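You operate a simulated robot arm through the tools that you are given. There is no shell and no other tool. Be economical: measure what you need, move in short steps, check, and stop when the job is done.

Carry out the task below with a simulated two-armed robot. There is one attempt and no reset: what you move stays moved.

Task
Pick up the carton that says "65" from the top of the white bench with one hand, pass it to the other hand and put it on the top of the cartridge rack. Set down upright: carton.

The check looks at the end state, three seconds after you hand in, the way a careful person would. Anything else that was tipped, shoved, dropped, spilled or broken makes it a failure.

Robot
Two 6-joint arms with two-finger parallel grippers on one trunk, on a base that drives. Base frame: it is fixed to the floor where the robot stands at the start and does not move with it; the origin is under the middle of the robot, x ahead of it, y to its left, z up; the surface under the hand at the start is at about z = 720. Lengths are in mm, angles in degrees, forces in N, time in s.
The left shoulder is at the start at [280, 185, 1030], the right one opposite. With the tool pointing down near the work surface each hand reaches from about 540 to 920 mm from the robot's upright axis, wherever it stands, measured 20 degrees to its own side. Places, roughly: top of the cartridge rack [600, -4000, 700]. Payload 1.57 kg a hand.
The tool frame of a hand sits at the grasp point between the pads (the TCP): z along the fingers, y along the line on which they close. The tips reach 30 mm beyond it. The gripper opens to 80 mm. The fingers are 17 mm wide and 12 mm thick; the gripper's body (40 by 82 mm) begins 80 mm behind the TCP.
Orientation is that of the tool frame in the base frame, as a unit quaternion [w, x, y, z]. With the fingers straight down and closing along the base's y, the tool's x points along the base's -x, its y along +y and its z along -z.

Tools
- The arms move only by the tool step_arm. It takes "left_moves", "right_moves" or both (then of equal length, played together; a hand with none holds still); each is a list of rows, each a list of 3 entries, a list of its own where there are three numbers: the shift along the tool's x, y, z in m, then the turn, a rotation vector about the tool's x, y, z in degrees, then the closure in counts, from 0 (fully open) to 255 (shut). In form: [[[dx, dy, dz], [ax, ay, az], fingers], ...]. A call has 1 to 8 rows; each row shifts and turns the commanded pose from where the row before left it, along the tool's axes as they then stand. A row lasts 0.2 s, in which the tool goes at most 50 mm and 8.6 degrees; a call with a longer step from one row to the next is refused whole, and so is a gripper value outside its range. Where a pose cannot be reached the arm comes as near as it can. A force on the tool above 40 N (or 10 N above the force at the start of the call, whichever is more), or a blocked arm, ends the call early, and 0.2 s more pass. Each finger travels about 153 mm/s and halts on what it meets, pressing with about 22 N; the grip force reading is that of the motor and also rises with nothing between the fingers. The clock runs only during rows and for 0.2 s after the last one: add rows that do not move to give the fingers time. The reply holds the time, the measured pose of the TCP, the force on the tool along the base axes, the opening and the grip force, in the units named above and with some noise, with the torque about the TCP (base axes, N m) and any sound that the robot's microphone picked up.
- Cameras (640 x 400 px; columns grow to the right, rows downward): "scene" is now at [229.8, -24.1, 1464.2]; the picture's right is [-0.34, -0.94, 0.00], its down [-0.75, 0.27, -0.60] and it looks along [0.57, -0.21, -0.80] (base axes); focal length 249 px, centre (320, 200). "left" rides on the left gripper at [72, 7, -122] in its tool frame; the picture's right is [-0.09, 1.00, 0.00], its down [-0.84, -0.08, -0.54] and it looks along [-0.54, -0.05, 0.84] (tool axes); focal length 238 px, centre (320, 200). "right" rides on the right gripper at [72, -7, -122] in its tool frame; the picture's right is [0.09, 1.00, 0.00], its down [-0.84, 0.08, -0.54] and it looks along [-0.54, 0.05, 0.84] (tool axes); focal length 238 px, centre (320, 200). There is no depth. A picture from a camera that has moved, and an enlarged one, comes with that camera's place and axes in the base frame and with its lens.
- capture(camera): a new picture of that camera. It takes no simulated time.
- lift_body(by): slides the trunk up (or, below 0, down) by that many mm; the arms and the scene camera ride with it, the base frame stays. It gives what a move gives, with no picture.
- steer(legs): drives the robot by 1 to 6 legs, each [ahead, turn to the left] in mm and degrees, along the robot's own axes; the way and the turn of a leg run together, so that a leg with both is an arc; at most 1500 mm and 180 degrees a leg. The arms and the cameras ride along, it lands a little off, and it stops where it bumps. It gives what a move gives.
- aim_head(pan, tilt): turns the head with the scene camera to pan (to the left, within 86 degrees either way) and tilt (down, from -29 to 69), counted from straight ahead of the robot. It gives what a move gives.
- enlarge(camera, box): a new picture of the part [left, top, right, bottom] of that camera's present view, enlarged. It takes no simulated time.
- finish_job(): hands the job in; it is judged then, once.

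Work in short steps. Places have to be worked out from the pictures, the camera data and where the tool is seen: move nearer, look again, correct. Check each grasp and each placing, and mend what went wrong. You have 120 turns and 100 pictures in all, those below and enlarged ones among them. Open the grippers and draw the arms clear of the work before you hand the job in, unless the task says otherwise; then end with one line.

The tools are called after "Emit:" as name(argument=value, ...) on one line, values as JSON. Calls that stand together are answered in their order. step_arm: Moves the arms, as the interface text tells. Its arguments: {"type":"object","properties":{"left_moves":{"type":"array","items":{"type":"array"}},"right_moves":{"type":"array","items":{"type":"array"}}},"required":[]} The other tools are called the same way: lift_body (by) slides the trunk up or down; steer (legs) drives the base; aim_head (pan, tilt) turns the head that bears the scene camera; capture (camera) takes a picture; enlarge (camera, box) takes an enlarged picture of a part of a camera's view; finish_job () hands the job in.

At the start:

```text
clock: 0.0
left_ee_pos: [604.2, 64.0, 1036.3]
left_ee_rot: [0.001, 0.001, 1.0, 0.0]
left_contact_force: [-0.4, -0.2, 0.3]
left_torque: [0.03, 0.03, 0.01]
left_finger_gap: 80.1
left_finger_force: 0.0
right_ee_pos: [416.8, -417.5, 1043.5]
right_ee_rot: [0.0, 0.0, 1.0, -0.001]
right_contact_force: [-0.3, 0.4, -0.6]
right_torque: [0.02, 0.01, 0.04]
right_finger_gap: 79.9
right_finger_force: 0.0
trunk travel left (down, up): [-725.0, 265.0]
robot x, y, heading: [-0.5, -3.4, -0.1]
head pan, tilt: [-19.9, 52.8]
```

scene: 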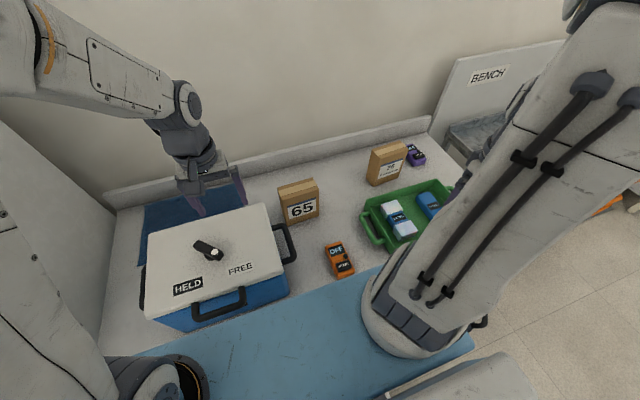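
right: 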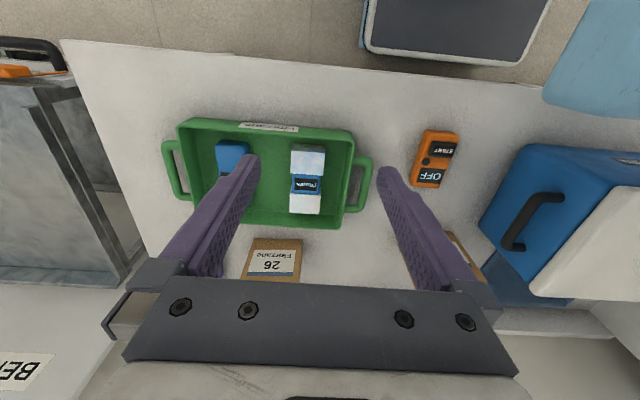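
left: 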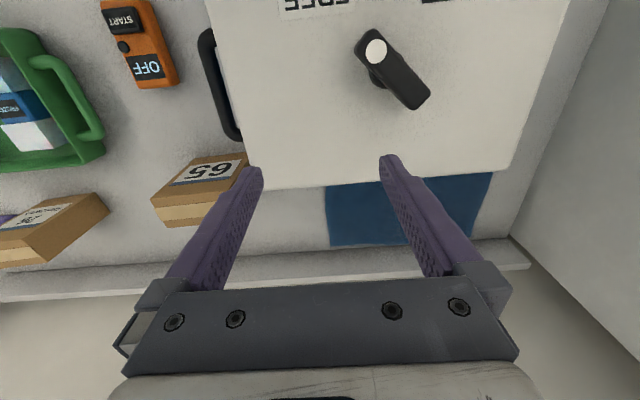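

I take a closer look at the carton "65" to measure it.

Emit:
enlarge(camera="scene", box=[240, 150, 400, 250])

Emit:
enlarge(camera="left", box=[120, 120, 280, 260])

```text
4.00 times, centred on (320, 200) of scene
camera zoom: at [229.8, -24.1, 1464.2], right [-0.34, -0.94, 0.0], down [-0.75, 0.27, -0.6], along [0.57, -0.21, -0.8], focal length 997 px, centre (320, 200)
```

zoom: 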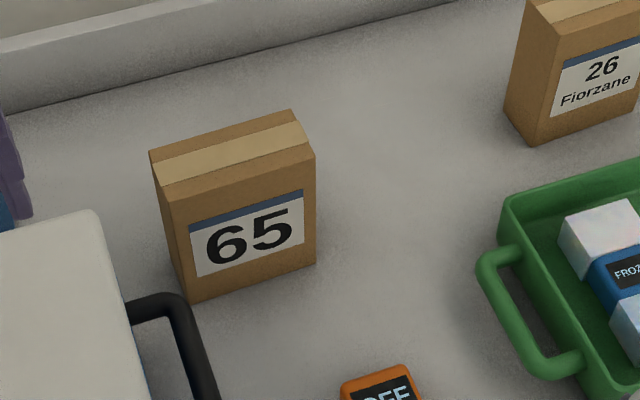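

```text
2.86 times, centred on (200, 190) of left
camera zoom: at [533.6, 70.6, 1158.0], right [0.09, 1.0, 0.0], down [0.84, -0.08, 0.54], along [0.54, -0.05, -0.84], focal length 681 px, centre (663, 229)
```

zoom: 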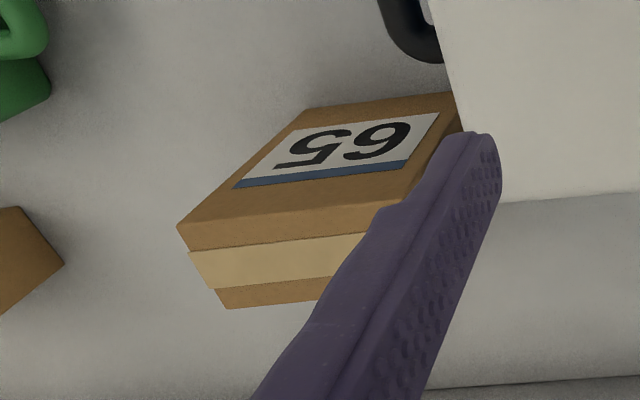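

Carton "65" comes out at about x 695–743, y −191…−74, top z ≈ 872, so it is 48 thick along x and 118 wide. I plan to pick from the top with the right hand, closing along x, so first I bring that hand over it at height.

Emit:
step_arm(right_moves=[[[-0.0345, 0.033, 0], [0, 0, 0], 0], [[-0.0345, 0.033, 0], [0, 0, 0], 0], [[-0.0345, 0.033, 0], [0, 0, 0], 0], [[-0.0345, 0.033, 0], [0, 0, 0], 0], [[-0.0345, 0.033, 0], [0, 0, 0], 0], [[-0.0345, 0.033, 0], [0, 0, 0], 0], [[-0.0345, 0.033, 0], [0, 0, 0], 0], [[-0.026, 0.021, 0], [0, 0, 0], 0]])

Emit:
step_arm(right_moves=[[[-0.0345, 0.033, 0], [0, 0, -8.5], 0], [[0, 0, 0], [0, 0, -8.5], 0], [[0, 0, 0], [0, 0, -8.5], 0], [[0, 0, 0], [0, 0, -8.5], 0], [[0, 0, 0], [0, 0, -8.5], 0], [[0, 0, 0], [0, 0, -8.5], 0], [[0, 0, 0], [0, 0, -8.5], 0], [[0, 0, 0], [0, 0, -8.5], 0]])

Emit:
step_arm(right_moves=[[[0, 0, 0], [0, 0, -8], 0], [[0, 0, 0], [0, 0, -8], 0], [[0, 0, 0], [0, 0, -6], 0]])

Emit:
capture(camera="scene")

Emit:
capture(camera="right")

```text
clock: 1.8
left_ee_pos: [606.5, 63.9, 1036.1]
left_ee_rot: [0.0, 0.0, 1.0, 0.0]
left_contact_force: [-0.1, 0.1, 0.2]
left_torque: [0.01, -0.01, 0.01]
left_finger_gap: 80.0
left_finger_force: 0.1
right_ee_pos: [686.0, -166.5, 1043.3]
right_ee_rot: [0.0, 0.001, 1.0, 0.0]
right_contact_force: [0.1, -0.5, 0.0]
right_torque: [-0.01, -0.01, 0.02]
right_finger_gap: 80.0
right_finger_force: 0.0
trunk travel left (down, up): [-725.0, 265.0]
robot x, y, heading: [-0.9, 0.5, -0.3]
head pan, tilt: [-19.9, 52.8]
```

```text
clock: 3.6
left_ee_pos: [605.9, 64.9, 1036.4]
left_ee_rot: [0.0, 0.0, 1.0, 0.0]
left_contact_force: [0.1, -0.7, -0.1]
left_torque: [0.01, 0.02, 0.03]
left_finger_gap: 80.1
left_finger_force: 0.0
right_ee_pos: [719.6, -133.6, 1042.7]
right_ee_rot: [0.001, -0.561, 0.828, 0.0]
right_contact_force: [-0.4, 0.1, -0.1]
right_torque: [-0.01, 0.03, 0.0]
right_finger_gap: 80.1
right_finger_force: 0.1
trunk travel left (down, up): [-725.0, 265.0]
robot x, y, heading: [1.0, -1.2, 0.1]
head pan, tilt: [-19.9, 52.8]
```

```text
clock: 4.4
left_ee_pos: [606.4, 65.6, 1036.5]
left_ee_rot: [-0.001, 0.001, 1.0, 0.001]
left_contact_force: [0.0, -0.3, -0.8]
left_torque: [0.03, 0.05, 0.02]
left_finger_gap: 80.0
left_finger_force: 0.2
right_ee_pos: [719.0, -132.0, 1042.7]
right_ee_rot: [0.0, 0.708, -0.706, 0.0]
right_contact_force: [0.1, -1.2, 0.3]
right_torque: [0.01, -0.01, -0.01]
right_finger_gap: 80.2
right_finger_force: 0.1
trunk travel left (down, up): [-725.0, 265.0]
robot x, y, heading: [4.2, -0.7, 0.1]
head pan, tilt: [-19.9, 52.8]
```

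```text
94 pictures are left
camera scene: at [229.8, -24.0, 1464.2], right [-0.34, -0.94, 0.0], down [-0.75, 0.27, -0.6], along [0.57, -0.21, -0.8], focal length 249 px, centre (320, 200)
```

scene: 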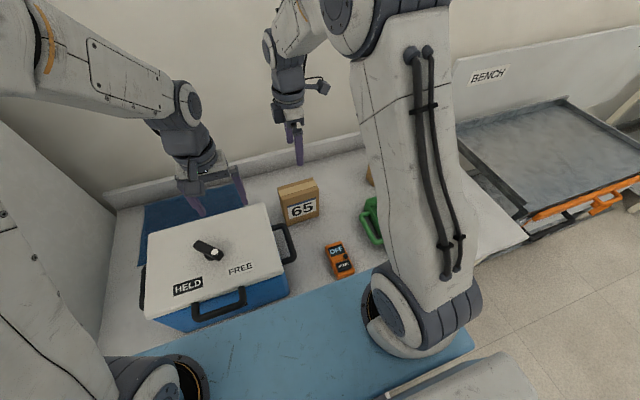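

```text
93 pictures are left
camera right: at [725.2, -205.0, 1164.2], right [-1.0, -0.09, 0.0], down [-0.08, 0.84, 0.54], along [-0.05, 0.54, -0.84], focal length 238 px, centre (320, 200)
```

right: 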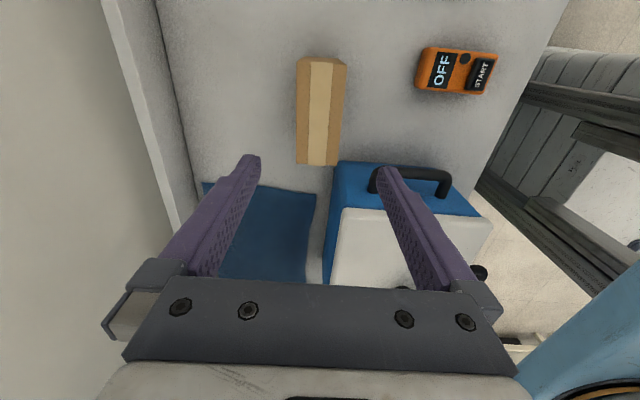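

The hand sits over the carton and matches the estimate. I go down halfway and check the alignment.

Emit:
step_arm(right_moves=[[[0, 0, 0.045], [0, 0, 0], 0], [[0, 0, 0.045], [0, 0, 0], 0], [[0, 0, 0.02], [0, 0, 0], 0]])

Emit:
capture(camera="right")

Emit:
enlarge(camera="scene", box=[240, 120, 400, 220])

```text
clock: 5.2
left_ee_pos: [606.0, 66.1, 1037.0]
left_ee_rot: [0.0, 0.001, 1.0, 0.0]
left_contact_force: [1.2, 0.2, 0.4]
left_torque: [0.0, 0.03, -0.03]
left_finger_gap: 79.9
left_finger_force: 0.1
right_ee_pos: [721.9, -132.6, 934.0]
right_ee_rot: [0.0, -0.707, 0.707, 0.0]
right_contact_force: [-0.8, 0.6, 0.0]
right_torque: [-0.02, -0.02, -0.02]
right_finger_gap: 79.7
right_finger_force: 0.0
trunk travel left (down, up): [-725.0, 265.0]
robot x, y, heading: [-0.5, -3.2, -0.0]
head pan, tilt: [-19.9, 52.8]
```

```text
92 pictures are left
camera right: at [726.3, -205.3, 1054.3], right [-1.0, -0.09, 0.0], down [-0.08, 0.84, 0.54], along [-0.05, 0.54, -0.84], focal length 238 px, centre (320, 200)
```

right: 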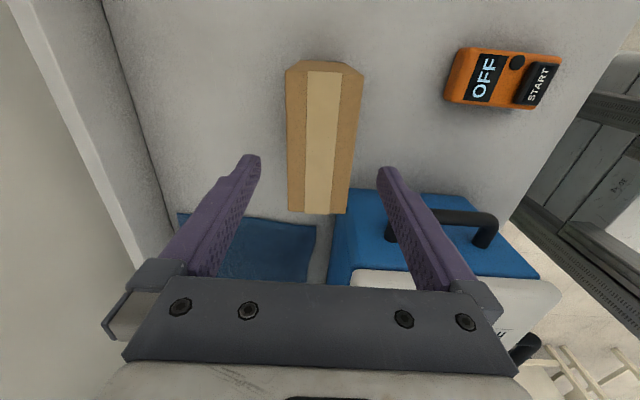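

```text
4.00 times, centred on (320, 170) of scene
camera zoom: at [229.9, -24.0, 1464.2], right [-0.34, -0.94, 0.0], down [-0.75, 0.27, -0.6], along [0.57, -0.21, -0.8], focal length 997 px, centre (320, 320)
```

zoom: 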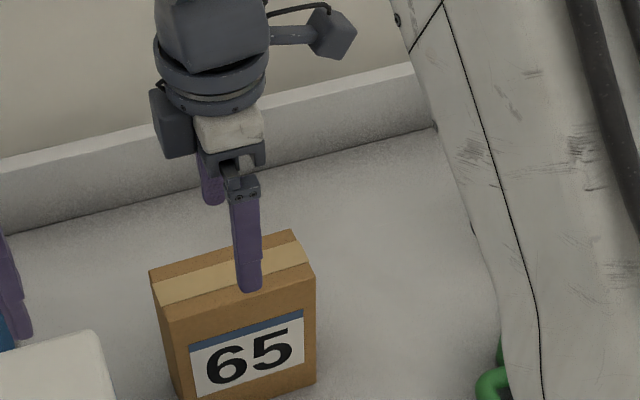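

Fingers straddle the carton centrally. I go down about 88 mm and close.

Emit:
step_arm(right_moves=[[[0, 0, 0.03], [0, 0, 0], 0], [[0, 0, 0.03], [0, 0, 0], 0], [[0, 0, 0.028], [0, 0, 0], 0], [[0, 0, 0], [0, 0, 0], 0], [[0, 0, 0], [0, 0, 0], 255], [[0, 0, 0], [0, 0, 0], 255], [[0, 0, 0], [0, 0, 0], 255]])

Emit:
capture(camera="right")

```text
clock: 6.8
left_ee_pos: [605.8, 64.1, 1036.5]
left_ee_rot: [-0.001, 0.0, 1.0, 0.0]
left_contact_force: [0.1, -0.4, -0.2]
left_torque: [-0.01, 0.0, 0.0]
left_finger_gap: 80.0
left_finger_force: 0.1
right_ee_pos: [718.0, -133.3, 845.6]
right_ee_rot: [0.0, -0.707, 0.707, 0.0]
right_contact_force: [0.4, 0.2, 0.0]
right_torque: [0.04, 0.0, -0.03]
right_finger_gap: 56.0
right_finger_force: 22.2
trunk travel left (down, up): [-725.0, 265.0]
robot x, y, heading: [0.8, 0.6, -0.1]
head pan, tilt: [-19.9, 52.8]
```

```text
90 pictures are left
camera right: at [725.0, -205.1, 966.7], right [-1.0, -0.09, 0.0], down [-0.08, 0.84, 0.54], along [-0.05, 0.54, -0.84], focal length 238 px, centre (320, 200)
```

right: 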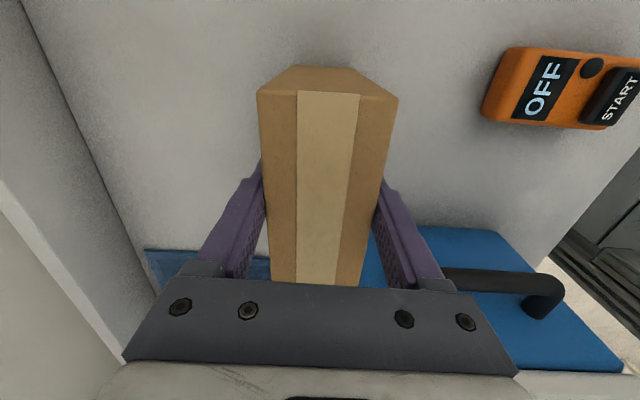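

Gripped at 56 mm with 22 N. I lift straight up and watch the load.

Emit:
step_arm(right_moves=[[[0, 0, -0.015], [0, 0, 0], 255], [[0, 0, -0.03], [0, 0, 0], 255], [[0, 0, -0.04], [0, 0, 0], 255], [[0, 0, -0.04], [0, 0, 0], 255], [[0, 0, -0.04], [0, 0, 0], 255], [[0, 0, 0], [0, 0, 0], 255]])

Emit:
capture(camera="right")

Emit:
capture(camera="scene")

```text
clock: 8.2
left_ee_pos: [605.9, 64.6, 1035.6]
left_ee_rot: [0.0, 0.0, 1.0, 0.0]
left_contact_force: [0.1, -0.5, -0.6]
left_torque: [-0.03, -0.01, 0.01]
left_finger_gap: 80.1
left_finger_force: 0.1
right_ee_pos: [718.8, -132.6, 1011.5]
right_ee_rot: [0.0, 0.707, -0.707, 0.0]
right_contact_force: [0.0, 0.3, -2.4]
right_torque: [-0.03, -0.03, -0.01]
right_finger_gap: 56.4
right_finger_force: 22.2
trunk travel left (down, up): [-725.0, 265.0]
robot x, y, heading: [-0.5, -2.2, 0.0]
head pan, tilt: [-19.9, 52.8]
```

```text
89 pictures are left
camera right: at [724.3, -204.2, 1132.6], right [-1.0, -0.09, 0.0], down [-0.08, 0.84, 0.54], along [-0.05, 0.54, -0.84], focal length 238 px, centre (320, 200)
```

right: 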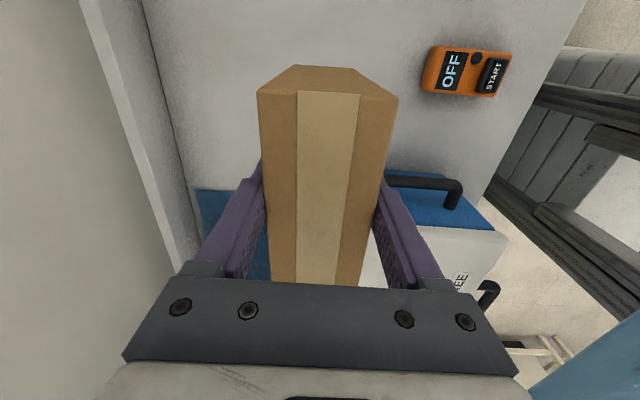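

```text
88 pictures are left
camera scene: at [229.7, -24.0, 1464.2], right [-0.34, -0.94, 0.0], down [-0.75, 0.27, -0.6], along [0.57, -0.21, -0.8], focal length 249 px, centre (320, 200)
```

scene: 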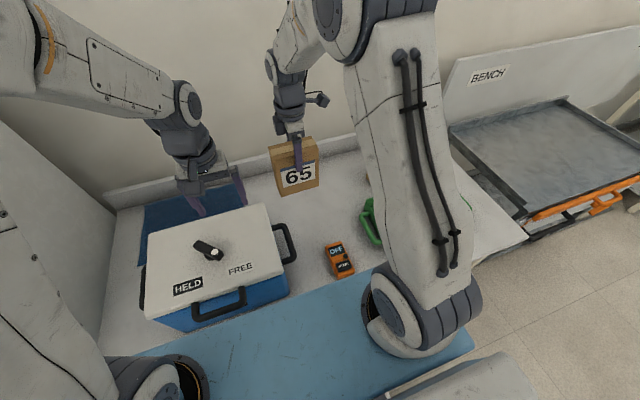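

Holding firmly (about 0.25 kg). I look to the right toward the rack before driving.

Emit:
aim_head(pan=-80, tilt=15)

Emit:
capture(camera="scene")

Emit:
aim_head(pan=-40, tilt=25)

Emit:
capture(camera="scene")

```text
clock: 9.5
left_ee_pos: [607.2, 65.1, 1035.4]
left_ee_rot: [0.0, 0.0, 1.0, 0.0]
left_contact_force: [0.4, 0.4, -0.2]
left_torque: [0.01, 0.02, 0.0]
left_finger_gap: 80.1
left_finger_force: 0.0
right_ee_pos: [719.4, -131.8, 1010.9]
right_ee_rot: [0.001, 0.707, -0.707, 0.0]
right_contact_force: [-0.2, 0.7, -2.5]
right_torque: [0.01, -0.01, 0.04]
right_finger_gap: 56.4
right_finger_force: 22.1
trunk travel left (down, up): [-725.0, 265.0]
robot x, y, heading: [0.0, 1.5, 0.2]
head pan, tilt: [-80.0, 15.0]
```

```text
87 pictures are left
camera scene: at [176.3, -90.7, 1521.5], right [-0.98, -0.17, 0.0], down [-0.05, 0.26, -0.97], along [0.17, -0.95, -0.26], focal length 249 px, centre (320, 200)
```

scene: 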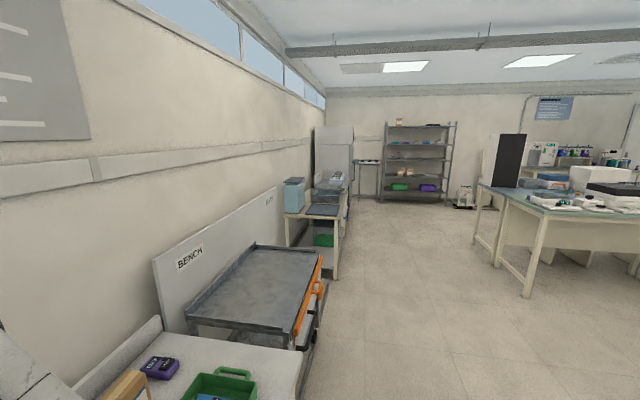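

```text
clock: 10.6
left_ee_pos: [606.3, 64.4, 1036.6]
left_ee_rot: [0.0, 0.001, 1.0, 0.0]
left_contact_force: [-0.2, 0.9, 0.6]
left_torque: [-0.02, -0.01, -0.01]
left_finger_gap: 80.1
left_finger_force: 0.1
right_ee_pos: [719.7, -131.0, 1011.2]
right_ee_rot: [-0.001, 0.708, -0.706, 0.0]
right_contact_force: [0.2, 0.2, -2.7]
right_torque: [-0.01, 0.0, -0.02]
right_finger_gap: 56.1
right_finger_force: 22.3
trunk travel left (down, up): [-725.0, 265.0]
robot x, y, heading: [-0.8, 1.9, -0.2]
head pan, tilt: [-40.0, 25.0]
```

```text
86 pictures are left
camera scene: at [230.6, -58.0, 1505.3], right [-0.64, -0.77, 0.0], down [-0.32, 0.27, -0.91], along [0.69, -0.58, -0.42], focal length 249 px, centre (320, 200)
```

scene: 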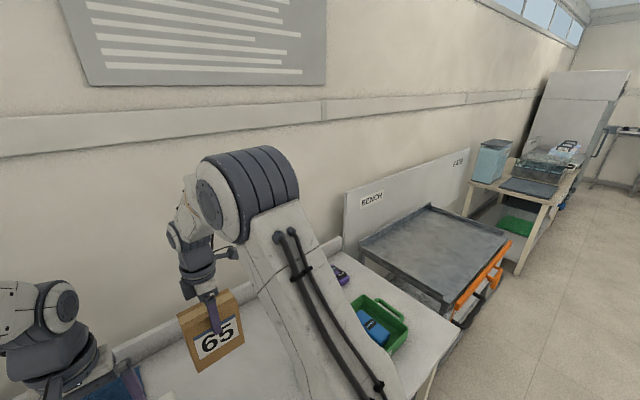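

I enlarge the far area where the rack should appear (around pixel 335,185 of the pan −80 view).

Emit:
aim_head(pan=-80, tilt=15)

Emit:
enlarge(camera="scene", box=[260, 110, 420, 290])

```text
clock: 11.6
left_ee_pos: [606.2, 65.2, 1036.3]
left_ee_rot: [-0.001, 0.0, 1.0, 0.0]
left_contact_force: [0.5, 0.1, -0.2]
left_torque: [-0.03, -0.03, -0.04]
left_finger_gap: 80.1
left_finger_force: 0.0
right_ee_pos: [719.0, -132.0, 1012.1]
right_ee_rot: [-0.001, 0.707, -0.707, -0.001]
right_contact_force: [0.1, -0.6, -2.7]
right_torque: [-0.03, 0.02, -0.01]
right_finger_gap: 56.1
right_finger_force: 22.3
trunk travel left (down, up): [-725.0, 265.0]
robot x, y, heading: [-0.2, -0.0, 0.1]
head pan, tilt: [-80.0, 15.0]
```

```text
2.22 times, centred on (340, 200) of scene
camera zoom: at [176.3, -90.7, 1521.5], right [-0.98, -0.17, 0.0], down [-0.05, 0.26, -0.97], along [0.17, -0.95, -0.26], focal length 554 px, centre (276, 200)
```

zoom: 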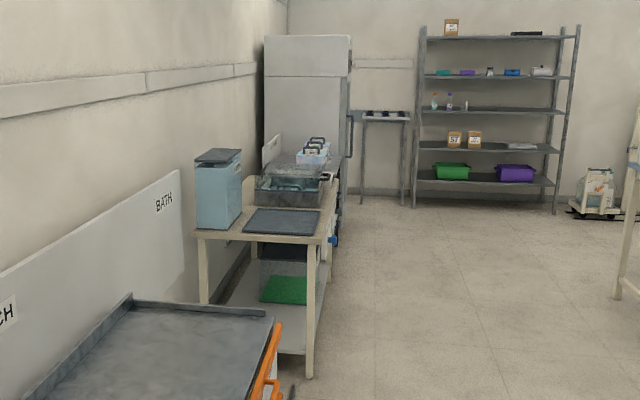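

The rack is likely behind the bath table along the same wall. Before backing away I check the left-rear side.

Emit:
aim_head(pan=86, tilt=25)

Emit:
capture(camera="scene")

```text
clock: 14.2
left_ee_pos: [605.4, 65.4, 1036.7]
left_ee_rot: [0.0, 0.0, 1.0, 0.001]
left_contact_force: [-0.1, 0.7, -0.6]
left_torque: [0.02, 0.01, 0.0]
left_finger_gap: 79.7
left_finger_force: 0.1
right_ee_pos: [718.7, -131.3, 1010.5]
right_ee_rot: [0.0, -0.706, 0.708, 0.0]
right_contact_force: [0.5, -0.5, -2.2]
right_torque: [-0.01, 0.01, 0.02]
right_finger_gap: 56.2
right_finger_force: 22.3
trunk travel left (down, up): [-725.0, 265.0]
robot x, y, heading: [-0.9, -0.3, 0.2]
head pan, tilt: [85.9, 25.0]
```

```text
84 pictures are left
camera scene: at [166.6, 93.2, 1505.3], right [1.0, -0.07, 0.0], down [-0.03, -0.42, -0.91], along [0.06, 0.9, -0.42], focal length 249 px, centre (320, 200)
```

scene: 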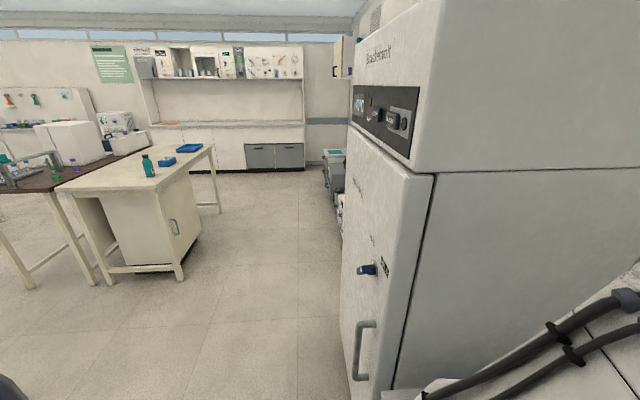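

Clear behind. I raise the trunk a little, then back off 550 mm.

Emit:
lift_body(by=80)

Emit:
steer(legs=[[-550, 0]])

Emit:
steer(legs=[[0, -90]])

Emit:
aim_head(pan=15, tilt=20)

Emit:
capture(camera="scene")

```text
clock: 15.3
left_ee_pos: [605.8, 64.8, 1116.4]
left_ee_rot: [0.0, 0.0, 1.0, 0.0]
left_contact_force: [-0.1, -0.8, 0.4]
left_torque: [-0.02, -0.02, 0.0]
left_finger_gap: 79.9
left_finger_force: 0.0
right_ee_pos: [720.5, -130.8, 1091.2]
right_ee_rot: [0.0, -0.707, 0.707, -0.001]
right_contact_force: [-0.2, 0.4, -2.0]
right_torque: [0.0, -0.01, -0.01]
right_finger_gap: 56.2
right_finger_force: 22.1
trunk travel left (down, up): [-805.0, 185.0]
robot x, y, heading: [-1.0, -2.8, -0.1]
head pan, tilt: [85.9, 25.0]
```

```text
clock: 18.5
left_ee_pos: [56.0, 65.7, 1116.7]
left_ee_rot: [0.0, 0.0, 1.0, 0.0]
left_contact_force: [0.0, 0.4, -0.7]
left_torque: [0.02, -0.01, -0.04]
left_finger_gap: 79.9
left_finger_force: 0.0
right_ee_pos: [168.5, -131.9, 1090.6]
right_ee_rot: [0.001, -0.707, 0.707, 0.0]
right_contact_force: [-0.1, 0.1, -1.9]
right_torque: [0.01, 0.01, 0.04]
right_finger_gap: 56.0
right_finger_force: 22.2
trunk travel left (down, up): [-805.0, 185.0]
robot x, y, heading: [-550.2, 1.8, 0.2]
head pan, tilt: [85.9, 25.0]
```

```text
clock: 22.7
left_ee_pos: [-485.3, -605.6, 1115.8]
left_ee_rot: [0.0, 0.707, 0.707, -0.001]
left_contact_force: [-0.3, 0.2, 0.2]
left_torque: [0.0, -0.02, 0.01]
left_finger_gap: 79.9
left_finger_force: 0.1
right_ee_pos: [-682.7, -719.2, 1091.1]
right_ee_rot: [0.0, -0.001, 1.0, 0.0]
right_contact_force: [1.1, -0.1, -2.9]
right_torque: [-0.02, 0.01, -0.04]
right_finger_gap: 55.6
right_finger_force: 22.6
trunk travel left (down, up): [-805.0, 185.0]
robot x, y, heading: [-551.6, -0.5, -90.3]
head pan, tilt: [85.9, 25.0]
```

```text
clock: 24.1
left_ee_pos: [-484.6, -606.6, 1116.4]
left_ee_rot: [0.0, 0.707, 0.707, 0.0]
left_contact_force: [-0.3, 0.1, 0.6]
left_torque: [0.01, 0.03, 0.0]
left_finger_gap: 79.9
left_finger_force: 0.1
right_ee_pos: [-681.8, -718.9, 1090.8]
right_ee_rot: [0.0, 0.0, 1.0, 0.0]
right_contact_force: [0.3, 0.2, -1.8]
right_torque: [0.0, 0.04, 0.01]
right_finger_gap: 56.1
right_finger_force: 21.9
trunk travel left (down, up): [-805.0, 185.0]
robot x, y, heading: [-549.0, -0.4, -90.0]
head pan, tilt: [15.0, 20.0]
```

```text
83 pictures are left
camera scene: at [-525.9, -249.0, 1593.4], right [-0.97, -0.26, 0.0], down [-0.09, 0.33, -0.94], along [0.24, -0.91, -0.34], focal length 249 px, centre (320, 200)
```

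scene: 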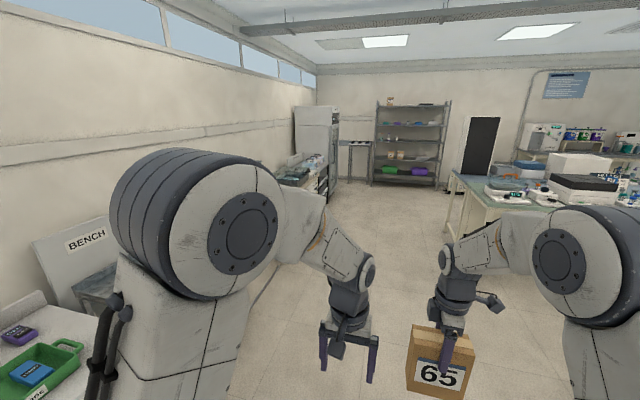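

The aisle is clear; I drive 1500 + 1000 mm along it.

Emit:
steer(legs=[[1500, 0], [1000, 0]])

Emit:
aim_head(pan=40, tilt=25)

Emit:
capture(camera="scene")

```text
clock: 36.3
left_ee_pos: [-472.1, -3099.3, 1116.9]
left_ee_rot: [0.0, 0.706, 0.708, 0.0]
left_contact_force: [-0.6, 0.3, 0.2]
left_torque: [0.01, 0.0, -0.03]
left_finger_gap: 80.1
left_finger_force: 0.1
right_ee_pos: [-670.1, -3212.1, 1090.5]
right_ee_rot: [0.0, -0.002, 1.0, -0.001]
right_contact_force: [-0.2, -0.1, -2.6]
right_torque: [0.0, -0.04, -0.04]
right_finger_gap: 55.8
right_finger_force: 22.3
trunk travel left (down, up): [-805.0, 185.0]
robot x, y, heading: [-539.5, -2490.0, -89.6]
head pan, tilt: [15.0, 20.0]
```

```text
clock: 37.2
left_ee_pos: [-472.0, -3098.3, 1115.5]
left_ee_rot: [0.0, 0.706, 0.709, 0.0]
left_contact_force: [0.4, -0.6, -0.3]
left_torque: [0.0, -0.01, 0.02]
left_finger_gap: 80.0
left_finger_force: 0.0
right_ee_pos: [-669.1, -3212.2, 1091.3]
right_ee_rot: [0.0, -0.001, 1.0, -0.001]
right_contact_force: [-0.2, -0.4, -2.6]
right_torque: [-0.02, 0.03, -0.03]
right_finger_gap: 55.6
right_finger_force: 21.9
trunk travel left (down, up): [-805.0, 185.0]
robot x, y, heading: [-540.5, -2493.4, -89.9]
head pan, tilt: [40.0, 25.0]
```

```text
82 pictures are left
camera scene: at [-480.1, -2722.2, 1585.3], right [-0.76, -0.64, 0.0], down [-0.27, 0.32, -0.91], along [0.58, -0.69, -0.42], focal length 249 px, centre (320, 200)
```

scene: 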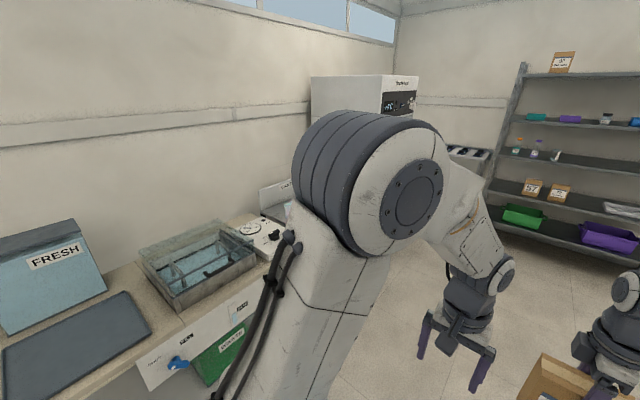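

The rack is hidden behind the arm. I drive 1000 mm further and turn left toward the wall by part.

Emit:
steer(legs=[[1000, 0], [0, 45]])

Emit:
aim_head(pan=0, tilt=30)

Emit:
capture(camera="scene")

```text
clock: 44.5
left_ee_pos: [-55.2, -3862.1, 1115.4]
left_ee_rot: [0.0, 0.376, 0.926, 0.0]
left_contact_force: [-1.1, -0.4, 0.8]
left_torque: [0.02, 0.0, -0.01]
left_finger_gap: 79.8
left_finger_force: 0.1
right_ee_pos: [-110.8, -4082.5, 1090.6]
right_ee_rot: [0.0, -0.39, 0.921, -0.001]
right_contact_force: [0.3, 0.3, -2.1]
right_torque: [-0.01, -0.02, -0.02]
right_finger_gap: 55.7
right_finger_force: 21.8
trunk travel left (down, up): [-805.0, 185.0]
robot x, y, heading: [-534.6, -3488.9, -44.0]
head pan, tilt: [40.0, 25.0]
```

```text
clock: 45.5
left_ee_pos: [-54.1, -3863.0, 1116.6]
left_ee_rot: [0.0, 0.377, 0.926, 0.0]
left_contact_force: [-0.3, 0.4, -0.4]
left_torque: [-0.02, -0.02, 0.01]
left_finger_gap: 80.2
left_finger_force: 0.1
right_ee_pos: [-111.1, -4082.5, 1090.0]
right_ee_rot: [-0.001, -0.389, 0.921, 0.0]
right_contact_force: [0.0, 0.3, -2.5]
right_torque: [0.02, 0.02, 0.0]
right_finger_gap: 55.6
right_finger_force: 21.7
trunk travel left (down, up): [-805.0, 185.0]
robot x, y, heading: [-533.5, -3484.5, -43.9]
head pan, tilt: [0.0, 30.0]
```

```text
81 pictures are left
camera scene: at [-354.6, -3660.0, 1577.3], right [-0.7, -0.72, 0.0], down [-0.36, 0.35, -0.87], along [0.62, -0.6, -0.5], focal length 249 px, centre (320, 200)
```

scene: 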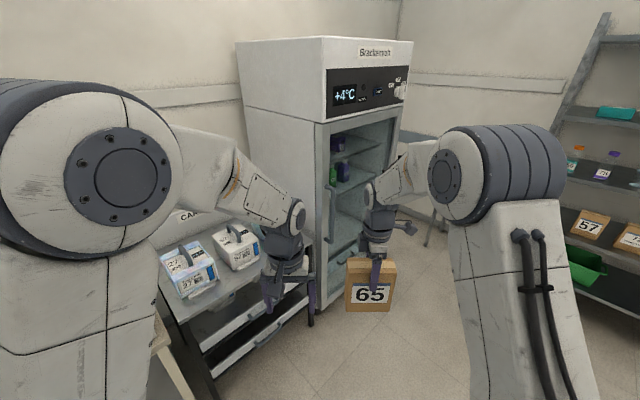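

That's the cartridge rack (label "CAR…", two cartridges on it). I position square in front of it.

Emit:
steer(legs=[[0, -46], [480, 0], [0, 90]])

Emit:
aim_head(pan=0, tilt=35)

Emit:
capture(camera="scene")

```text
clock: 54.3
left_ee_pos: [69.9, -3899.3, 1116.1]
left_ee_rot: [0.0, 0.0, 1.0, 0.0]
left_contact_force: [-0.3, 0.2, 0.1]
left_torque: [0.01, 0.02, -0.01]
left_finger_gap: 79.8
left_finger_force: 0.0
right_ee_pos: [184.2, -4096.1, 1090.9]
right_ee_rot: [0.0, 0.708, -0.707, -0.001]
right_contact_force: [0.3, -1.1, -2.6]
right_torque: [-0.02, -0.02, 0.02]
right_finger_gap: 55.7
right_finger_force: 21.7
trunk travel left (down, up): [-805.0, 185.0]
robot x, y, heading: [-535.9, -3964.2, 0.1]
head pan, tilt: [0.0, 30.0]
```

```text
clock: 55.0
left_ee_pos: [70.8, -3898.7, 1115.6]
left_ee_rot: [0.0, 0.0, 1.0, 0.0]
left_contact_force: [-0.3, 0.7, 0.1]
left_torque: [-0.03, 0.0, 0.02]
left_finger_gap: 80.3
left_finger_force: 0.0
right_ee_pos: [183.0, -4095.8, 1090.8]
right_ee_rot: [0.0, 0.707, -0.707, 0.001]
right_contact_force: [0.7, -0.4, -2.9]
right_torque: [0.02, 0.01, 0.01]
right_finger_gap: 55.8
right_finger_force: 21.9
trunk travel left (down, up): [-805.0, 185.0]
robot x, y, heading: [-537.5, -3964.6, 0.2]
head pan, tilt: [0.0, 35.0]
```

```text
80 pictures are left
camera scene: at [-287.2, -3962.5, 1569.5], right [0.0, -1.0, 0.0], down [-0.57, 0.0, -0.82], along [0.82, 0.0, -0.57], focal length 249 px, centre (320, 200)
```

scene: 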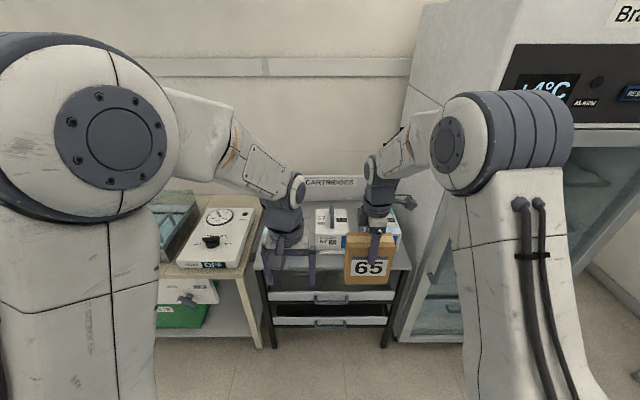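

I hand over here. The right hand shifts the carton 80 mm left, while the left hand rises and turns 90° so it also closes along x, with its camera outward.

Emit:
step_arm(left_moves=[[[0, 0, -0.02], [0, 0, 8.5], 0], [[0, 0, -0.02], [0, 0, 8.5], 0], [[0, 0, -0.02], [0, 0, 8.5], 0], [[0, 0, -0.02], [0, 0, 8.5], 0], [[0, 0, -0.01], [0, 0, 8.5], 0], [[0, 0, 0], [0, 0, 8.5], 0], [[0, 0, 0], [0, 0, 8.5], 0], [[0, 0, 0], [0, 0, 8.5], 0]], right_moves=[[[-0.01, 0, 0], [0, 0, 0], 255], [[-0.01, 0, 0], [0, 0, 0], 255], [[-0.01, 0, 0], [0, 0, 0], 255], [[-0.01, 0, 0], [0, 0, 0], 255], [[-0.01, 0, 0], [0, 0, 0], 255], [[-0.01, 0, 0], [0, 0, 0], 255], [[-0.01, 0, 0], [0, 0, 0], 255], [[-0.01, 0, 0], [0, 0, 0], 255]])

Emit:
step_arm(left_moves=[[[0, 0, 0], [0, 0, 8], 0], [[0, 0, 0], [0, 0, 8], 0], [[0, 0, 0], [0, 0, 6], 0], [[0, 0, 0], [0, -7.5, 0], 0], [[0, 0, 0], [0, -7.5, 0], 0], [[0, 0, 0], [0, -7.5, 0], 0], [[0, 0, 0], [0, -7.5, 0], 0], [[0, 0, 0], [0, 0, 0], 0]])

Emit:
capture(camera="scene")

```text
clock: 56.8
left_ee_pos: [69.9, -3900.4, 1206.1]
left_ee_rot: [0.0, 0.561, 0.828, 0.0]
left_contact_force: [0.1, -0.5, 0.2]
left_torque: [0.02, -0.04, 0.0]
left_finger_gap: 80.1
left_finger_force: 0.1
right_ee_pos: [182.8, -4016.2, 1091.3]
right_ee_rot: [0.0, -0.707, 0.707, 0.0]
right_contact_force: [0.0, -1.0, -3.0]
right_torque: [0.04, -0.01, 0.05]
right_finger_gap: 55.8
right_finger_force: 22.7
trunk travel left (down, up): [-805.0, 185.0]
robot x, y, heading: [-536.5, -3965.6, -0.1]
head pan, tilt: [0.0, 35.0]
```

```text
clock: 58.6
left_ee_pos: [70.5, -3899.9, 1205.8]
left_ee_rot: [0.183, 0.683, 0.683, -0.184]
left_contact_force: [-0.1, 0.1, 0.0]
left_torque: [-0.04, 0.01, -0.03]
left_finger_gap: 79.8
left_finger_force: 0.1
right_ee_pos: [182.9, -4015.6, 1091.5]
right_ee_rot: [0.0, -0.707, 0.707, -0.001]
right_contact_force: [-0.7, 0.1, -1.9]
right_torque: [0.02, 0.04, 0.01]
right_finger_gap: 55.9
right_finger_force: 22.1
trunk travel left (down, up): [-805.0, 185.0]
robot x, y, heading: [-534.2, -3963.3, 0.2]
head pan, tilt: [0.0, 35.0]
```

```text
79 pictures are left
camera scene: at [-287.1, -3962.3, 1569.5], right [0.0, -1.0, 0.0], down [-0.57, 0.0, -0.82], along [0.82, 0.0, -0.57], focal length 249 px, centre (320, 200)
```

scene: 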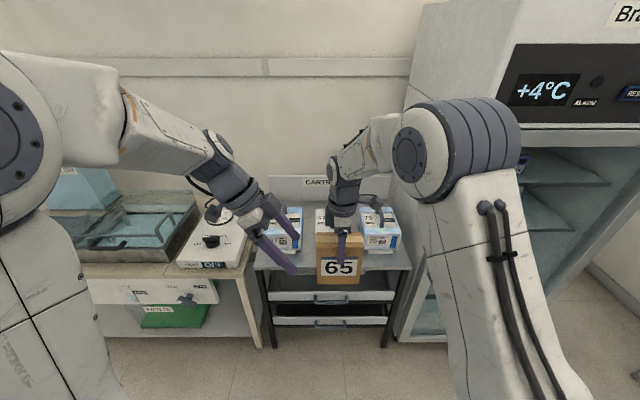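

Left hand is tilted 30° as planned. I bring it in line with the carton's plane, still 150 mm back along its axis.

Emit:
step_arm(left_moves=[[[0, 0.04, 0], [0, 0, 0], 0], [[0, 0.04, 0], [0, 0, 0], 0], [[-0.0075, 0.0325, 0.009], [0, 0, 0], 0], [[0, 0, 0], [0, 0, 0], 0]])

Emit:
capture(camera="left")

Emit:
enlarge(camera="scene", box=[200, 140, 440, 290])

```text
clock: 59.6
left_ee_pos: [182.6, -3910.7, 1201.8]
left_ee_rot: [0.182, 0.683, 0.683, -0.183]
left_contact_force: [-0.4, -1.0, 0.7]
left_torque: [0.01, 0.01, 0.01]
left_finger_gap: 80.1
left_finger_force: 0.1
right_ee_pos: [184.3, -4016.5, 1091.9]
right_ee_rot: [-0.001, -0.707, 0.707, 0.001]
right_contact_force: [0.0, 0.3, -1.6]
right_torque: [0.02, -0.01, -0.03]
right_finger_gap: 55.6
right_finger_force: 21.6
trunk travel left (down, up): [-805.0, 185.0]
robot x, y, heading: [-536.9, -3963.6, 0.0]
head pan, tilt: [0.0, 35.0]
```

```text
78 pictures are left
camera left: at [190.1, -3788.7, 1271.2], right [1.0, -0.08, 0.04], down [-0.08, -0.45, 0.89], along [-0.05, -0.89, -0.46], focal length 238 px, centre (320, 200)
```

left: 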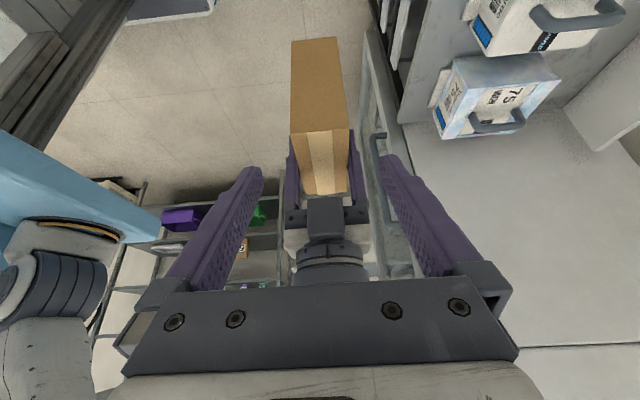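

```text
2.67 times, centred on (320, 215) of scene
camera zoom: at [-287.0, -3962.5, 1569.5], right [0.0, -1.0, 0.0], down [-0.57, 0.0, -0.82], along [0.82, 0.0, -0.57], focal length 664 px, centre (320, 160)
```

zoom: 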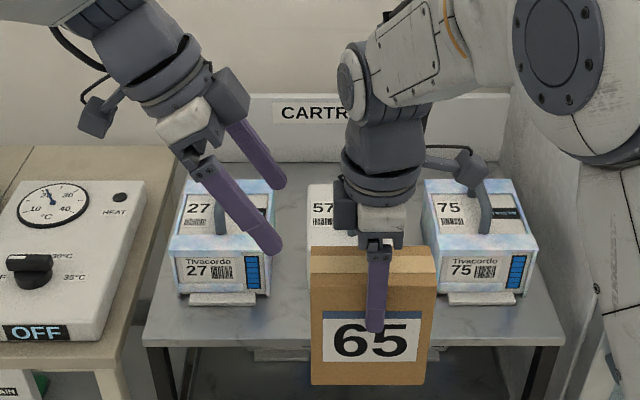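

Both hands are in line with the carton. I advance 105 mm along the tool axis, then check clearance between the wrists.

Emit:
step_arm(left_moves=[[[0.0035, 0.001, 0.028], [0, 0, 0], 0], [[0, 0, 0.03], [0, 0, 0], 0], [[0, 0, 0.03], [0, 0, 0], 0], [[0, 0, 0.015], [0, 0, 0], 0]])

Emit:
capture(camera="left")

Emit:
enlarge(camera="scene", box=[240, 150, 400, 250])

```text
clock: 60.6
left_ee_pos: [183.0, -3957.8, 1110.1]
left_ee_rot: [0.183, 0.683, 0.683, -0.183]
left_contact_force: [-0.4, -0.4, 0.5]
left_torque: [0.01, 0.0, 0.02]
left_finger_gap: 79.8
left_finger_force: 0.0
right_ee_pos: [182.4, -4016.2, 1091.6]
right_ee_rot: [0.0, 0.707, -0.707, -0.001]
right_contact_force: [0.5, -0.3, -2.4]
right_torque: [-0.03, 0.01, 0.01]
right_finger_gap: 55.7
right_finger_force: 21.5
trunk travel left (down, up): [-805.0, 185.0]
robot x, y, heading: [-539.0, -3963.9, 0.0]
head pan, tilt: [0.0, 35.0]
```

```text
76 pictures are left
camera left: at [190.6, -3836.3, 1180.4], right [1.0, -0.08, 0.05], down [-0.08, -0.45, 0.89], along [-0.05, -0.89, -0.46], focal length 238 px, centre (320, 200)
```

left: 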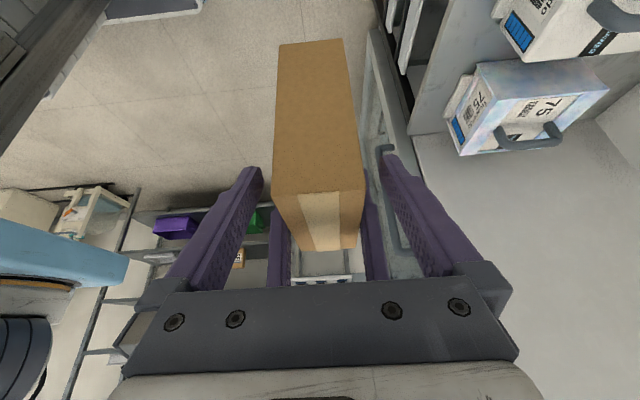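

```text
4.00 times, centred on (320, 200) of scene
camera zoom: at [-287.2, -3962.5, 1569.5], right [0.0, -1.0, 0.0], down [-0.57, 0.0, -0.82], along [0.82, 0.0, -0.57], focal length 997 px, centre (320, 200)
```

zoom: 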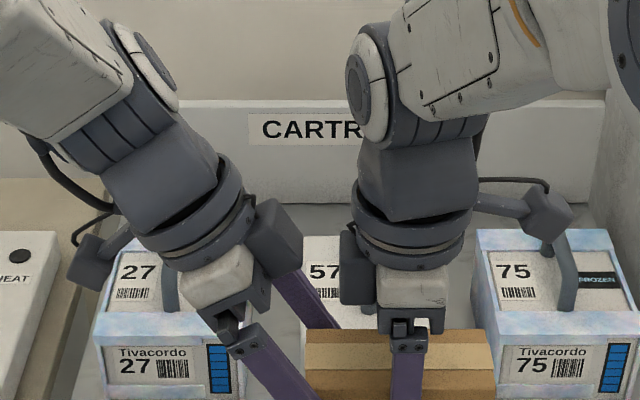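

Wrists would pass quite close, so I tilt the left hand another 8° about its closing axis, then advance 40 mm.

Emit:
step_arm(left_moves=[[[0, 0, 0], [0, -8, 0], 0], [[0, 0, 0.02], [0, 0, 0], 0], [[0, 0, 0.02], [0, 0, 0], 0], [[0, 0, 0], [0, 0, 0], 0]])

Emit:
capture(camera="left")

Emit:
enlarge(camera="scene", box=[240, 170, 400, 270])

```text
clock: 61.6
left_ee_pos: [184.5, -3982.6, 1079.6]
left_ee_rot: [0.23, 0.669, 0.668, -0.23]
left_contact_force: [0.9, 0.0, -1.1]
left_torque: [0.0, 0.0, 0.0]
left_finger_gap: 79.8
left_finger_force: 0.0
right_ee_pos: [184.2, -4015.8, 1091.9]
right_ee_rot: [0.001, -0.707, 0.707, 0.0]
right_contact_force: [-0.4, -0.1, -2.6]
right_torque: [-0.01, 0.03, 0.01]
right_finger_gap: 55.9
right_finger_force: 22.4
trunk travel left (down, up): [-805.0, 185.0]
robot x, y, heading: [-533.4, -3965.0, -0.1]
head pan, tilt: [0.0, 35.0]
```

```text
74 pictures are left
camera left: at [190.4, -3852.5, 1130.9], right [1.0, -0.07, 0.06], down [-0.08, -0.33, 0.94], along [-0.05, -0.94, -0.33], focal length 238 px, centre (320, 200)
```

left: 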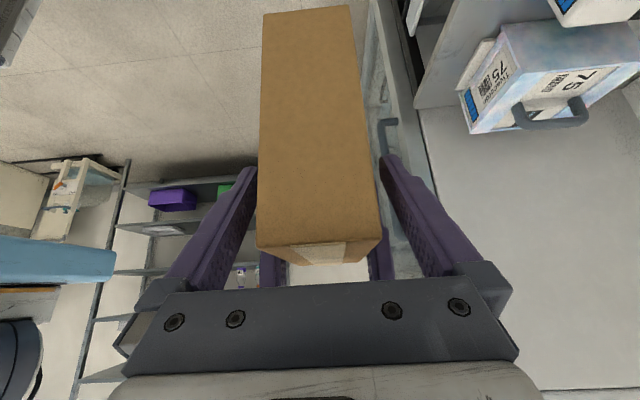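

```text
4.00 times, centred on (320, 220) of scene
camera zoom: at [-287.1, -3962.5, 1569.5], right [0.0, -1.0, 0.0], down [-0.57, 0.0, -0.82], along [0.82, 0.0, -0.57], focal length 997 px, centre (320, 120)
```

zoom: 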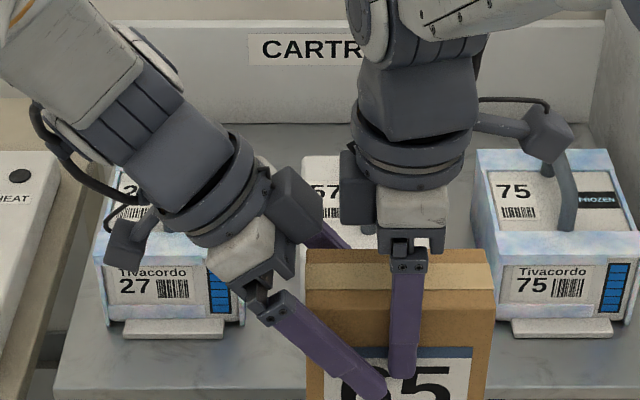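

The left fingertip would brush the right finger; I retract 10 mm, then close the left hand.

Emit:
step_arm(left_moves=[[[0, 0, -0.01], [0, 0, 0], 0], [[0, 0, 0], [0, 0, 0], 60], [[0, 0, 0], [0, 0, 0], 120], [[0, 0, 0], [0, 0, 0], 255], [[0, 0, 0], [0, 0, 0], 255]])

Emit:
capture(camera="left")

Emit:
enlarge(camera="scene", box=[240, 190, 400, 290])

```text
clock: 62.8
left_ee_pos: [184.5, -3977.5, 1086.4]
left_ee_rot: [0.229, 0.669, 0.668, -0.231]
left_contact_force: [-5.2, -0.7, 1.2]
left_torque: [0.08, -0.18, 0.02]
left_finger_gap: 55.4
left_finger_force: 22.4
right_ee_pos: [182.7, -4016.0, 1091.3]
right_ee_rot: [0.0, -0.707, 0.707, 0.0]
right_contact_force: [5.7, -0.3, -3.6]
right_torque: [-0.14, 0.16, -0.25]
right_finger_gap: 55.6
right_finger_force: 21.8
trunk travel left (down, up): [-805.0, 185.0]
robot x, y, heading: [-531.0, -3966.5, 0.1]
head pan, tilt: [0.0, 35.0]
```

```text
72 pictures are left
camera left: at [190.2, -3846.3, 1139.0], right [1.0, -0.07, 0.06], down [-0.08, -0.33, 0.94], along [-0.05, -0.94, -0.33], focal length 238 px, centre (320, 200)
```

left: 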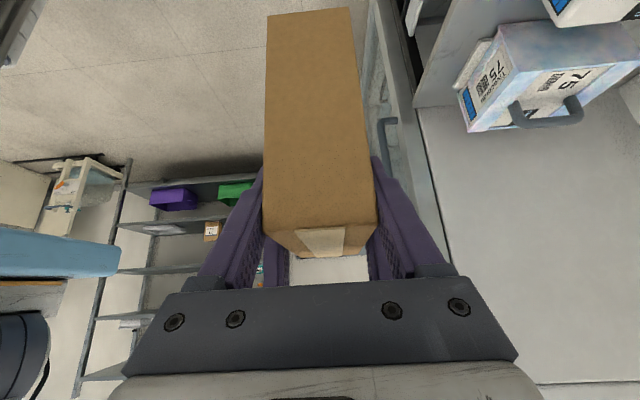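

```text
4.00 times, centred on (320, 240) of scene
camera zoom: at [-287.2, -3962.4, 1569.5], right [0.0, -1.0, 0.0], down [-0.57, 0.0, -0.82], along [0.82, 0.0, -0.57], focal length 997 px, centre (320, 40)
```

zoom: 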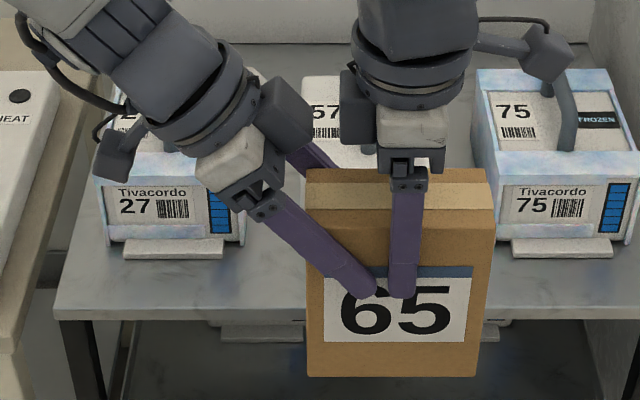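

Both hands hold it. I open the right hand and lift it straight up clear of the carton, left hand holding still.

Emit:
step_arm(left_moves=[[[0, 0, 0], [0, 0, 0], 255], [[0, 0, 0], [0, 0, 0], 255], [[0, 0, 0], [0, 0, 0], 255]], right_moves=[[[0, 0, 0], [0, 0, 0], 120], [[0, 0, 0], [0, 0, 0], 0], [[0, 0, 0], [0, 0, 0], 0]])

Emit:
enlarge(camera="scene", box=[240, 190, 400, 290])

```text
clock: 63.6
left_ee_pos: [184.9, -3976.6, 1087.4]
left_ee_rot: [0.23, 0.669, 0.669, -0.23]
left_contact_force: [-0.3, 0.1, -0.5]
left_torque: [0.05, -0.01, 0.01]
left_finger_gap: 55.8
left_finger_force: 22.7
right_ee_pos: [184.8, -4015.8, 1092.1]
right_ee_rot: [0.0, -0.707, 0.707, -0.001]
right_contact_force: [-0.1, -0.2, -0.9]
right_torque: [-0.05, -0.02, -0.01]
right_finger_gap: 80.1
right_finger_force: 0.1
trunk travel left (down, up): [-805.0, 185.0]
robot x, y, heading: [-534.7, -3966.7, 0.2]
head pan, tilt: [0.0, 35.0]
```

```text
4.00 times, centred on (320, 240) of scene
camera zoom: at [-287.2, -3962.4, 1569.5], right [0.0, -1.0, 0.0], down [-0.57, 0.0, -0.82], along [0.82, 0.0, -0.57], focal length 997 px, centre (320, 40)
```

zoom: 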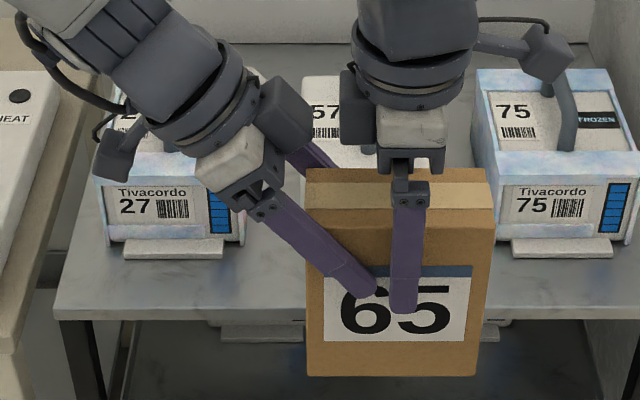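

Now the right hand goes up and slightly right.

Emit:
step_arm(right_moves=[[[0.004, 0, -0.02], [0, 0, 0], 0], [[0.005, 0, -0.03], [0, 0, 0], 0], [[0.01, 0, -0.04], [0, 0, 0], 0], [[0.02, 0, -0.04], [0, 0, 0], 0], [[0.04, 0, -0.01], [0, 0, 0], 0], [[0.045, 0, 0], [0, 0, 0], 0], [[0.045, 0, 0], [0, 0, 0], 0], [[0.045, 0, 0], [0, 0, 0], 0]])

Emit:
capture(camera="scene")

```text
clock: 65.4
left_ee_pos: [183.5, -3977.5, 1087.3]
left_ee_rot: [0.23, 0.668, 0.669, -0.23]
left_contact_force: [0.1, -0.8, 0.6]
left_torque: [0.1, 0.01, -0.02]
left_finger_gap: 55.9
left_finger_force: 21.7
right_ee_pos: [184.9, -4232.1, 1231.1]
right_ee_rot: [0.0, -0.707, 0.707, 0.0]
right_contact_force: [-0.3, 0.1, 0.1]
right_torque: [-0.06, 0.03, -0.01]
right_finger_gap: 80.0
right_finger_force: 0.1
trunk travel left (down, up): [-805.0, 185.0]
robot x, y, heading: [-534.9, -3964.2, -0.2]
head pan, tilt: [0.0, 35.0]
```

```text
69 pictures are left
camera scene: at [-287.2, -3962.3, 1569.5], right [0.0, -1.0, 0.0], down [-0.57, 0.0, -0.82], along [0.82, 0.0, -0.57], focal length 249 px, centre (320, 200)
```

scene: 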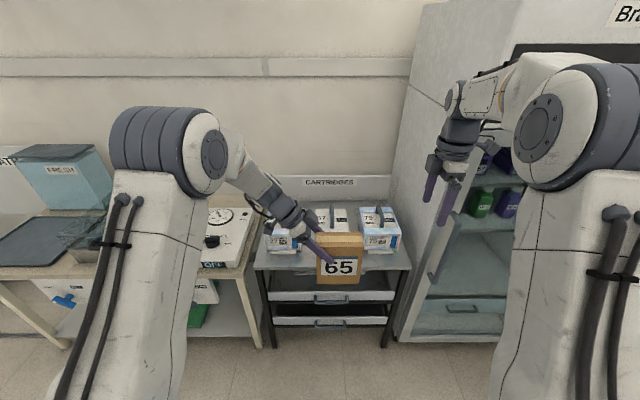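

The left hand holds the carton level. I enlarge the rack to find a free spot.

Emit:
enlarge(camera="scene", box=[240, 170, 420, 290])

```text
3.33 times, centred on (330, 230) of scene
camera zoom: at [-287.2, -3962.3, 1569.5], right [0.0, -1.0, 0.0], down [-0.57, 0.0, -0.82], along [0.82, 0.0, -0.57], focal length 831 px, centre (287, 100)
```

zoom: 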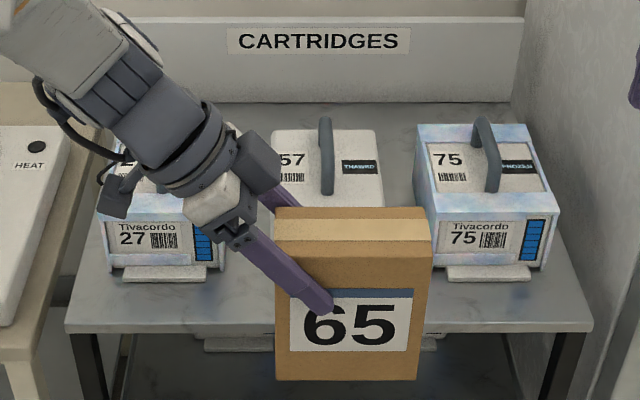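

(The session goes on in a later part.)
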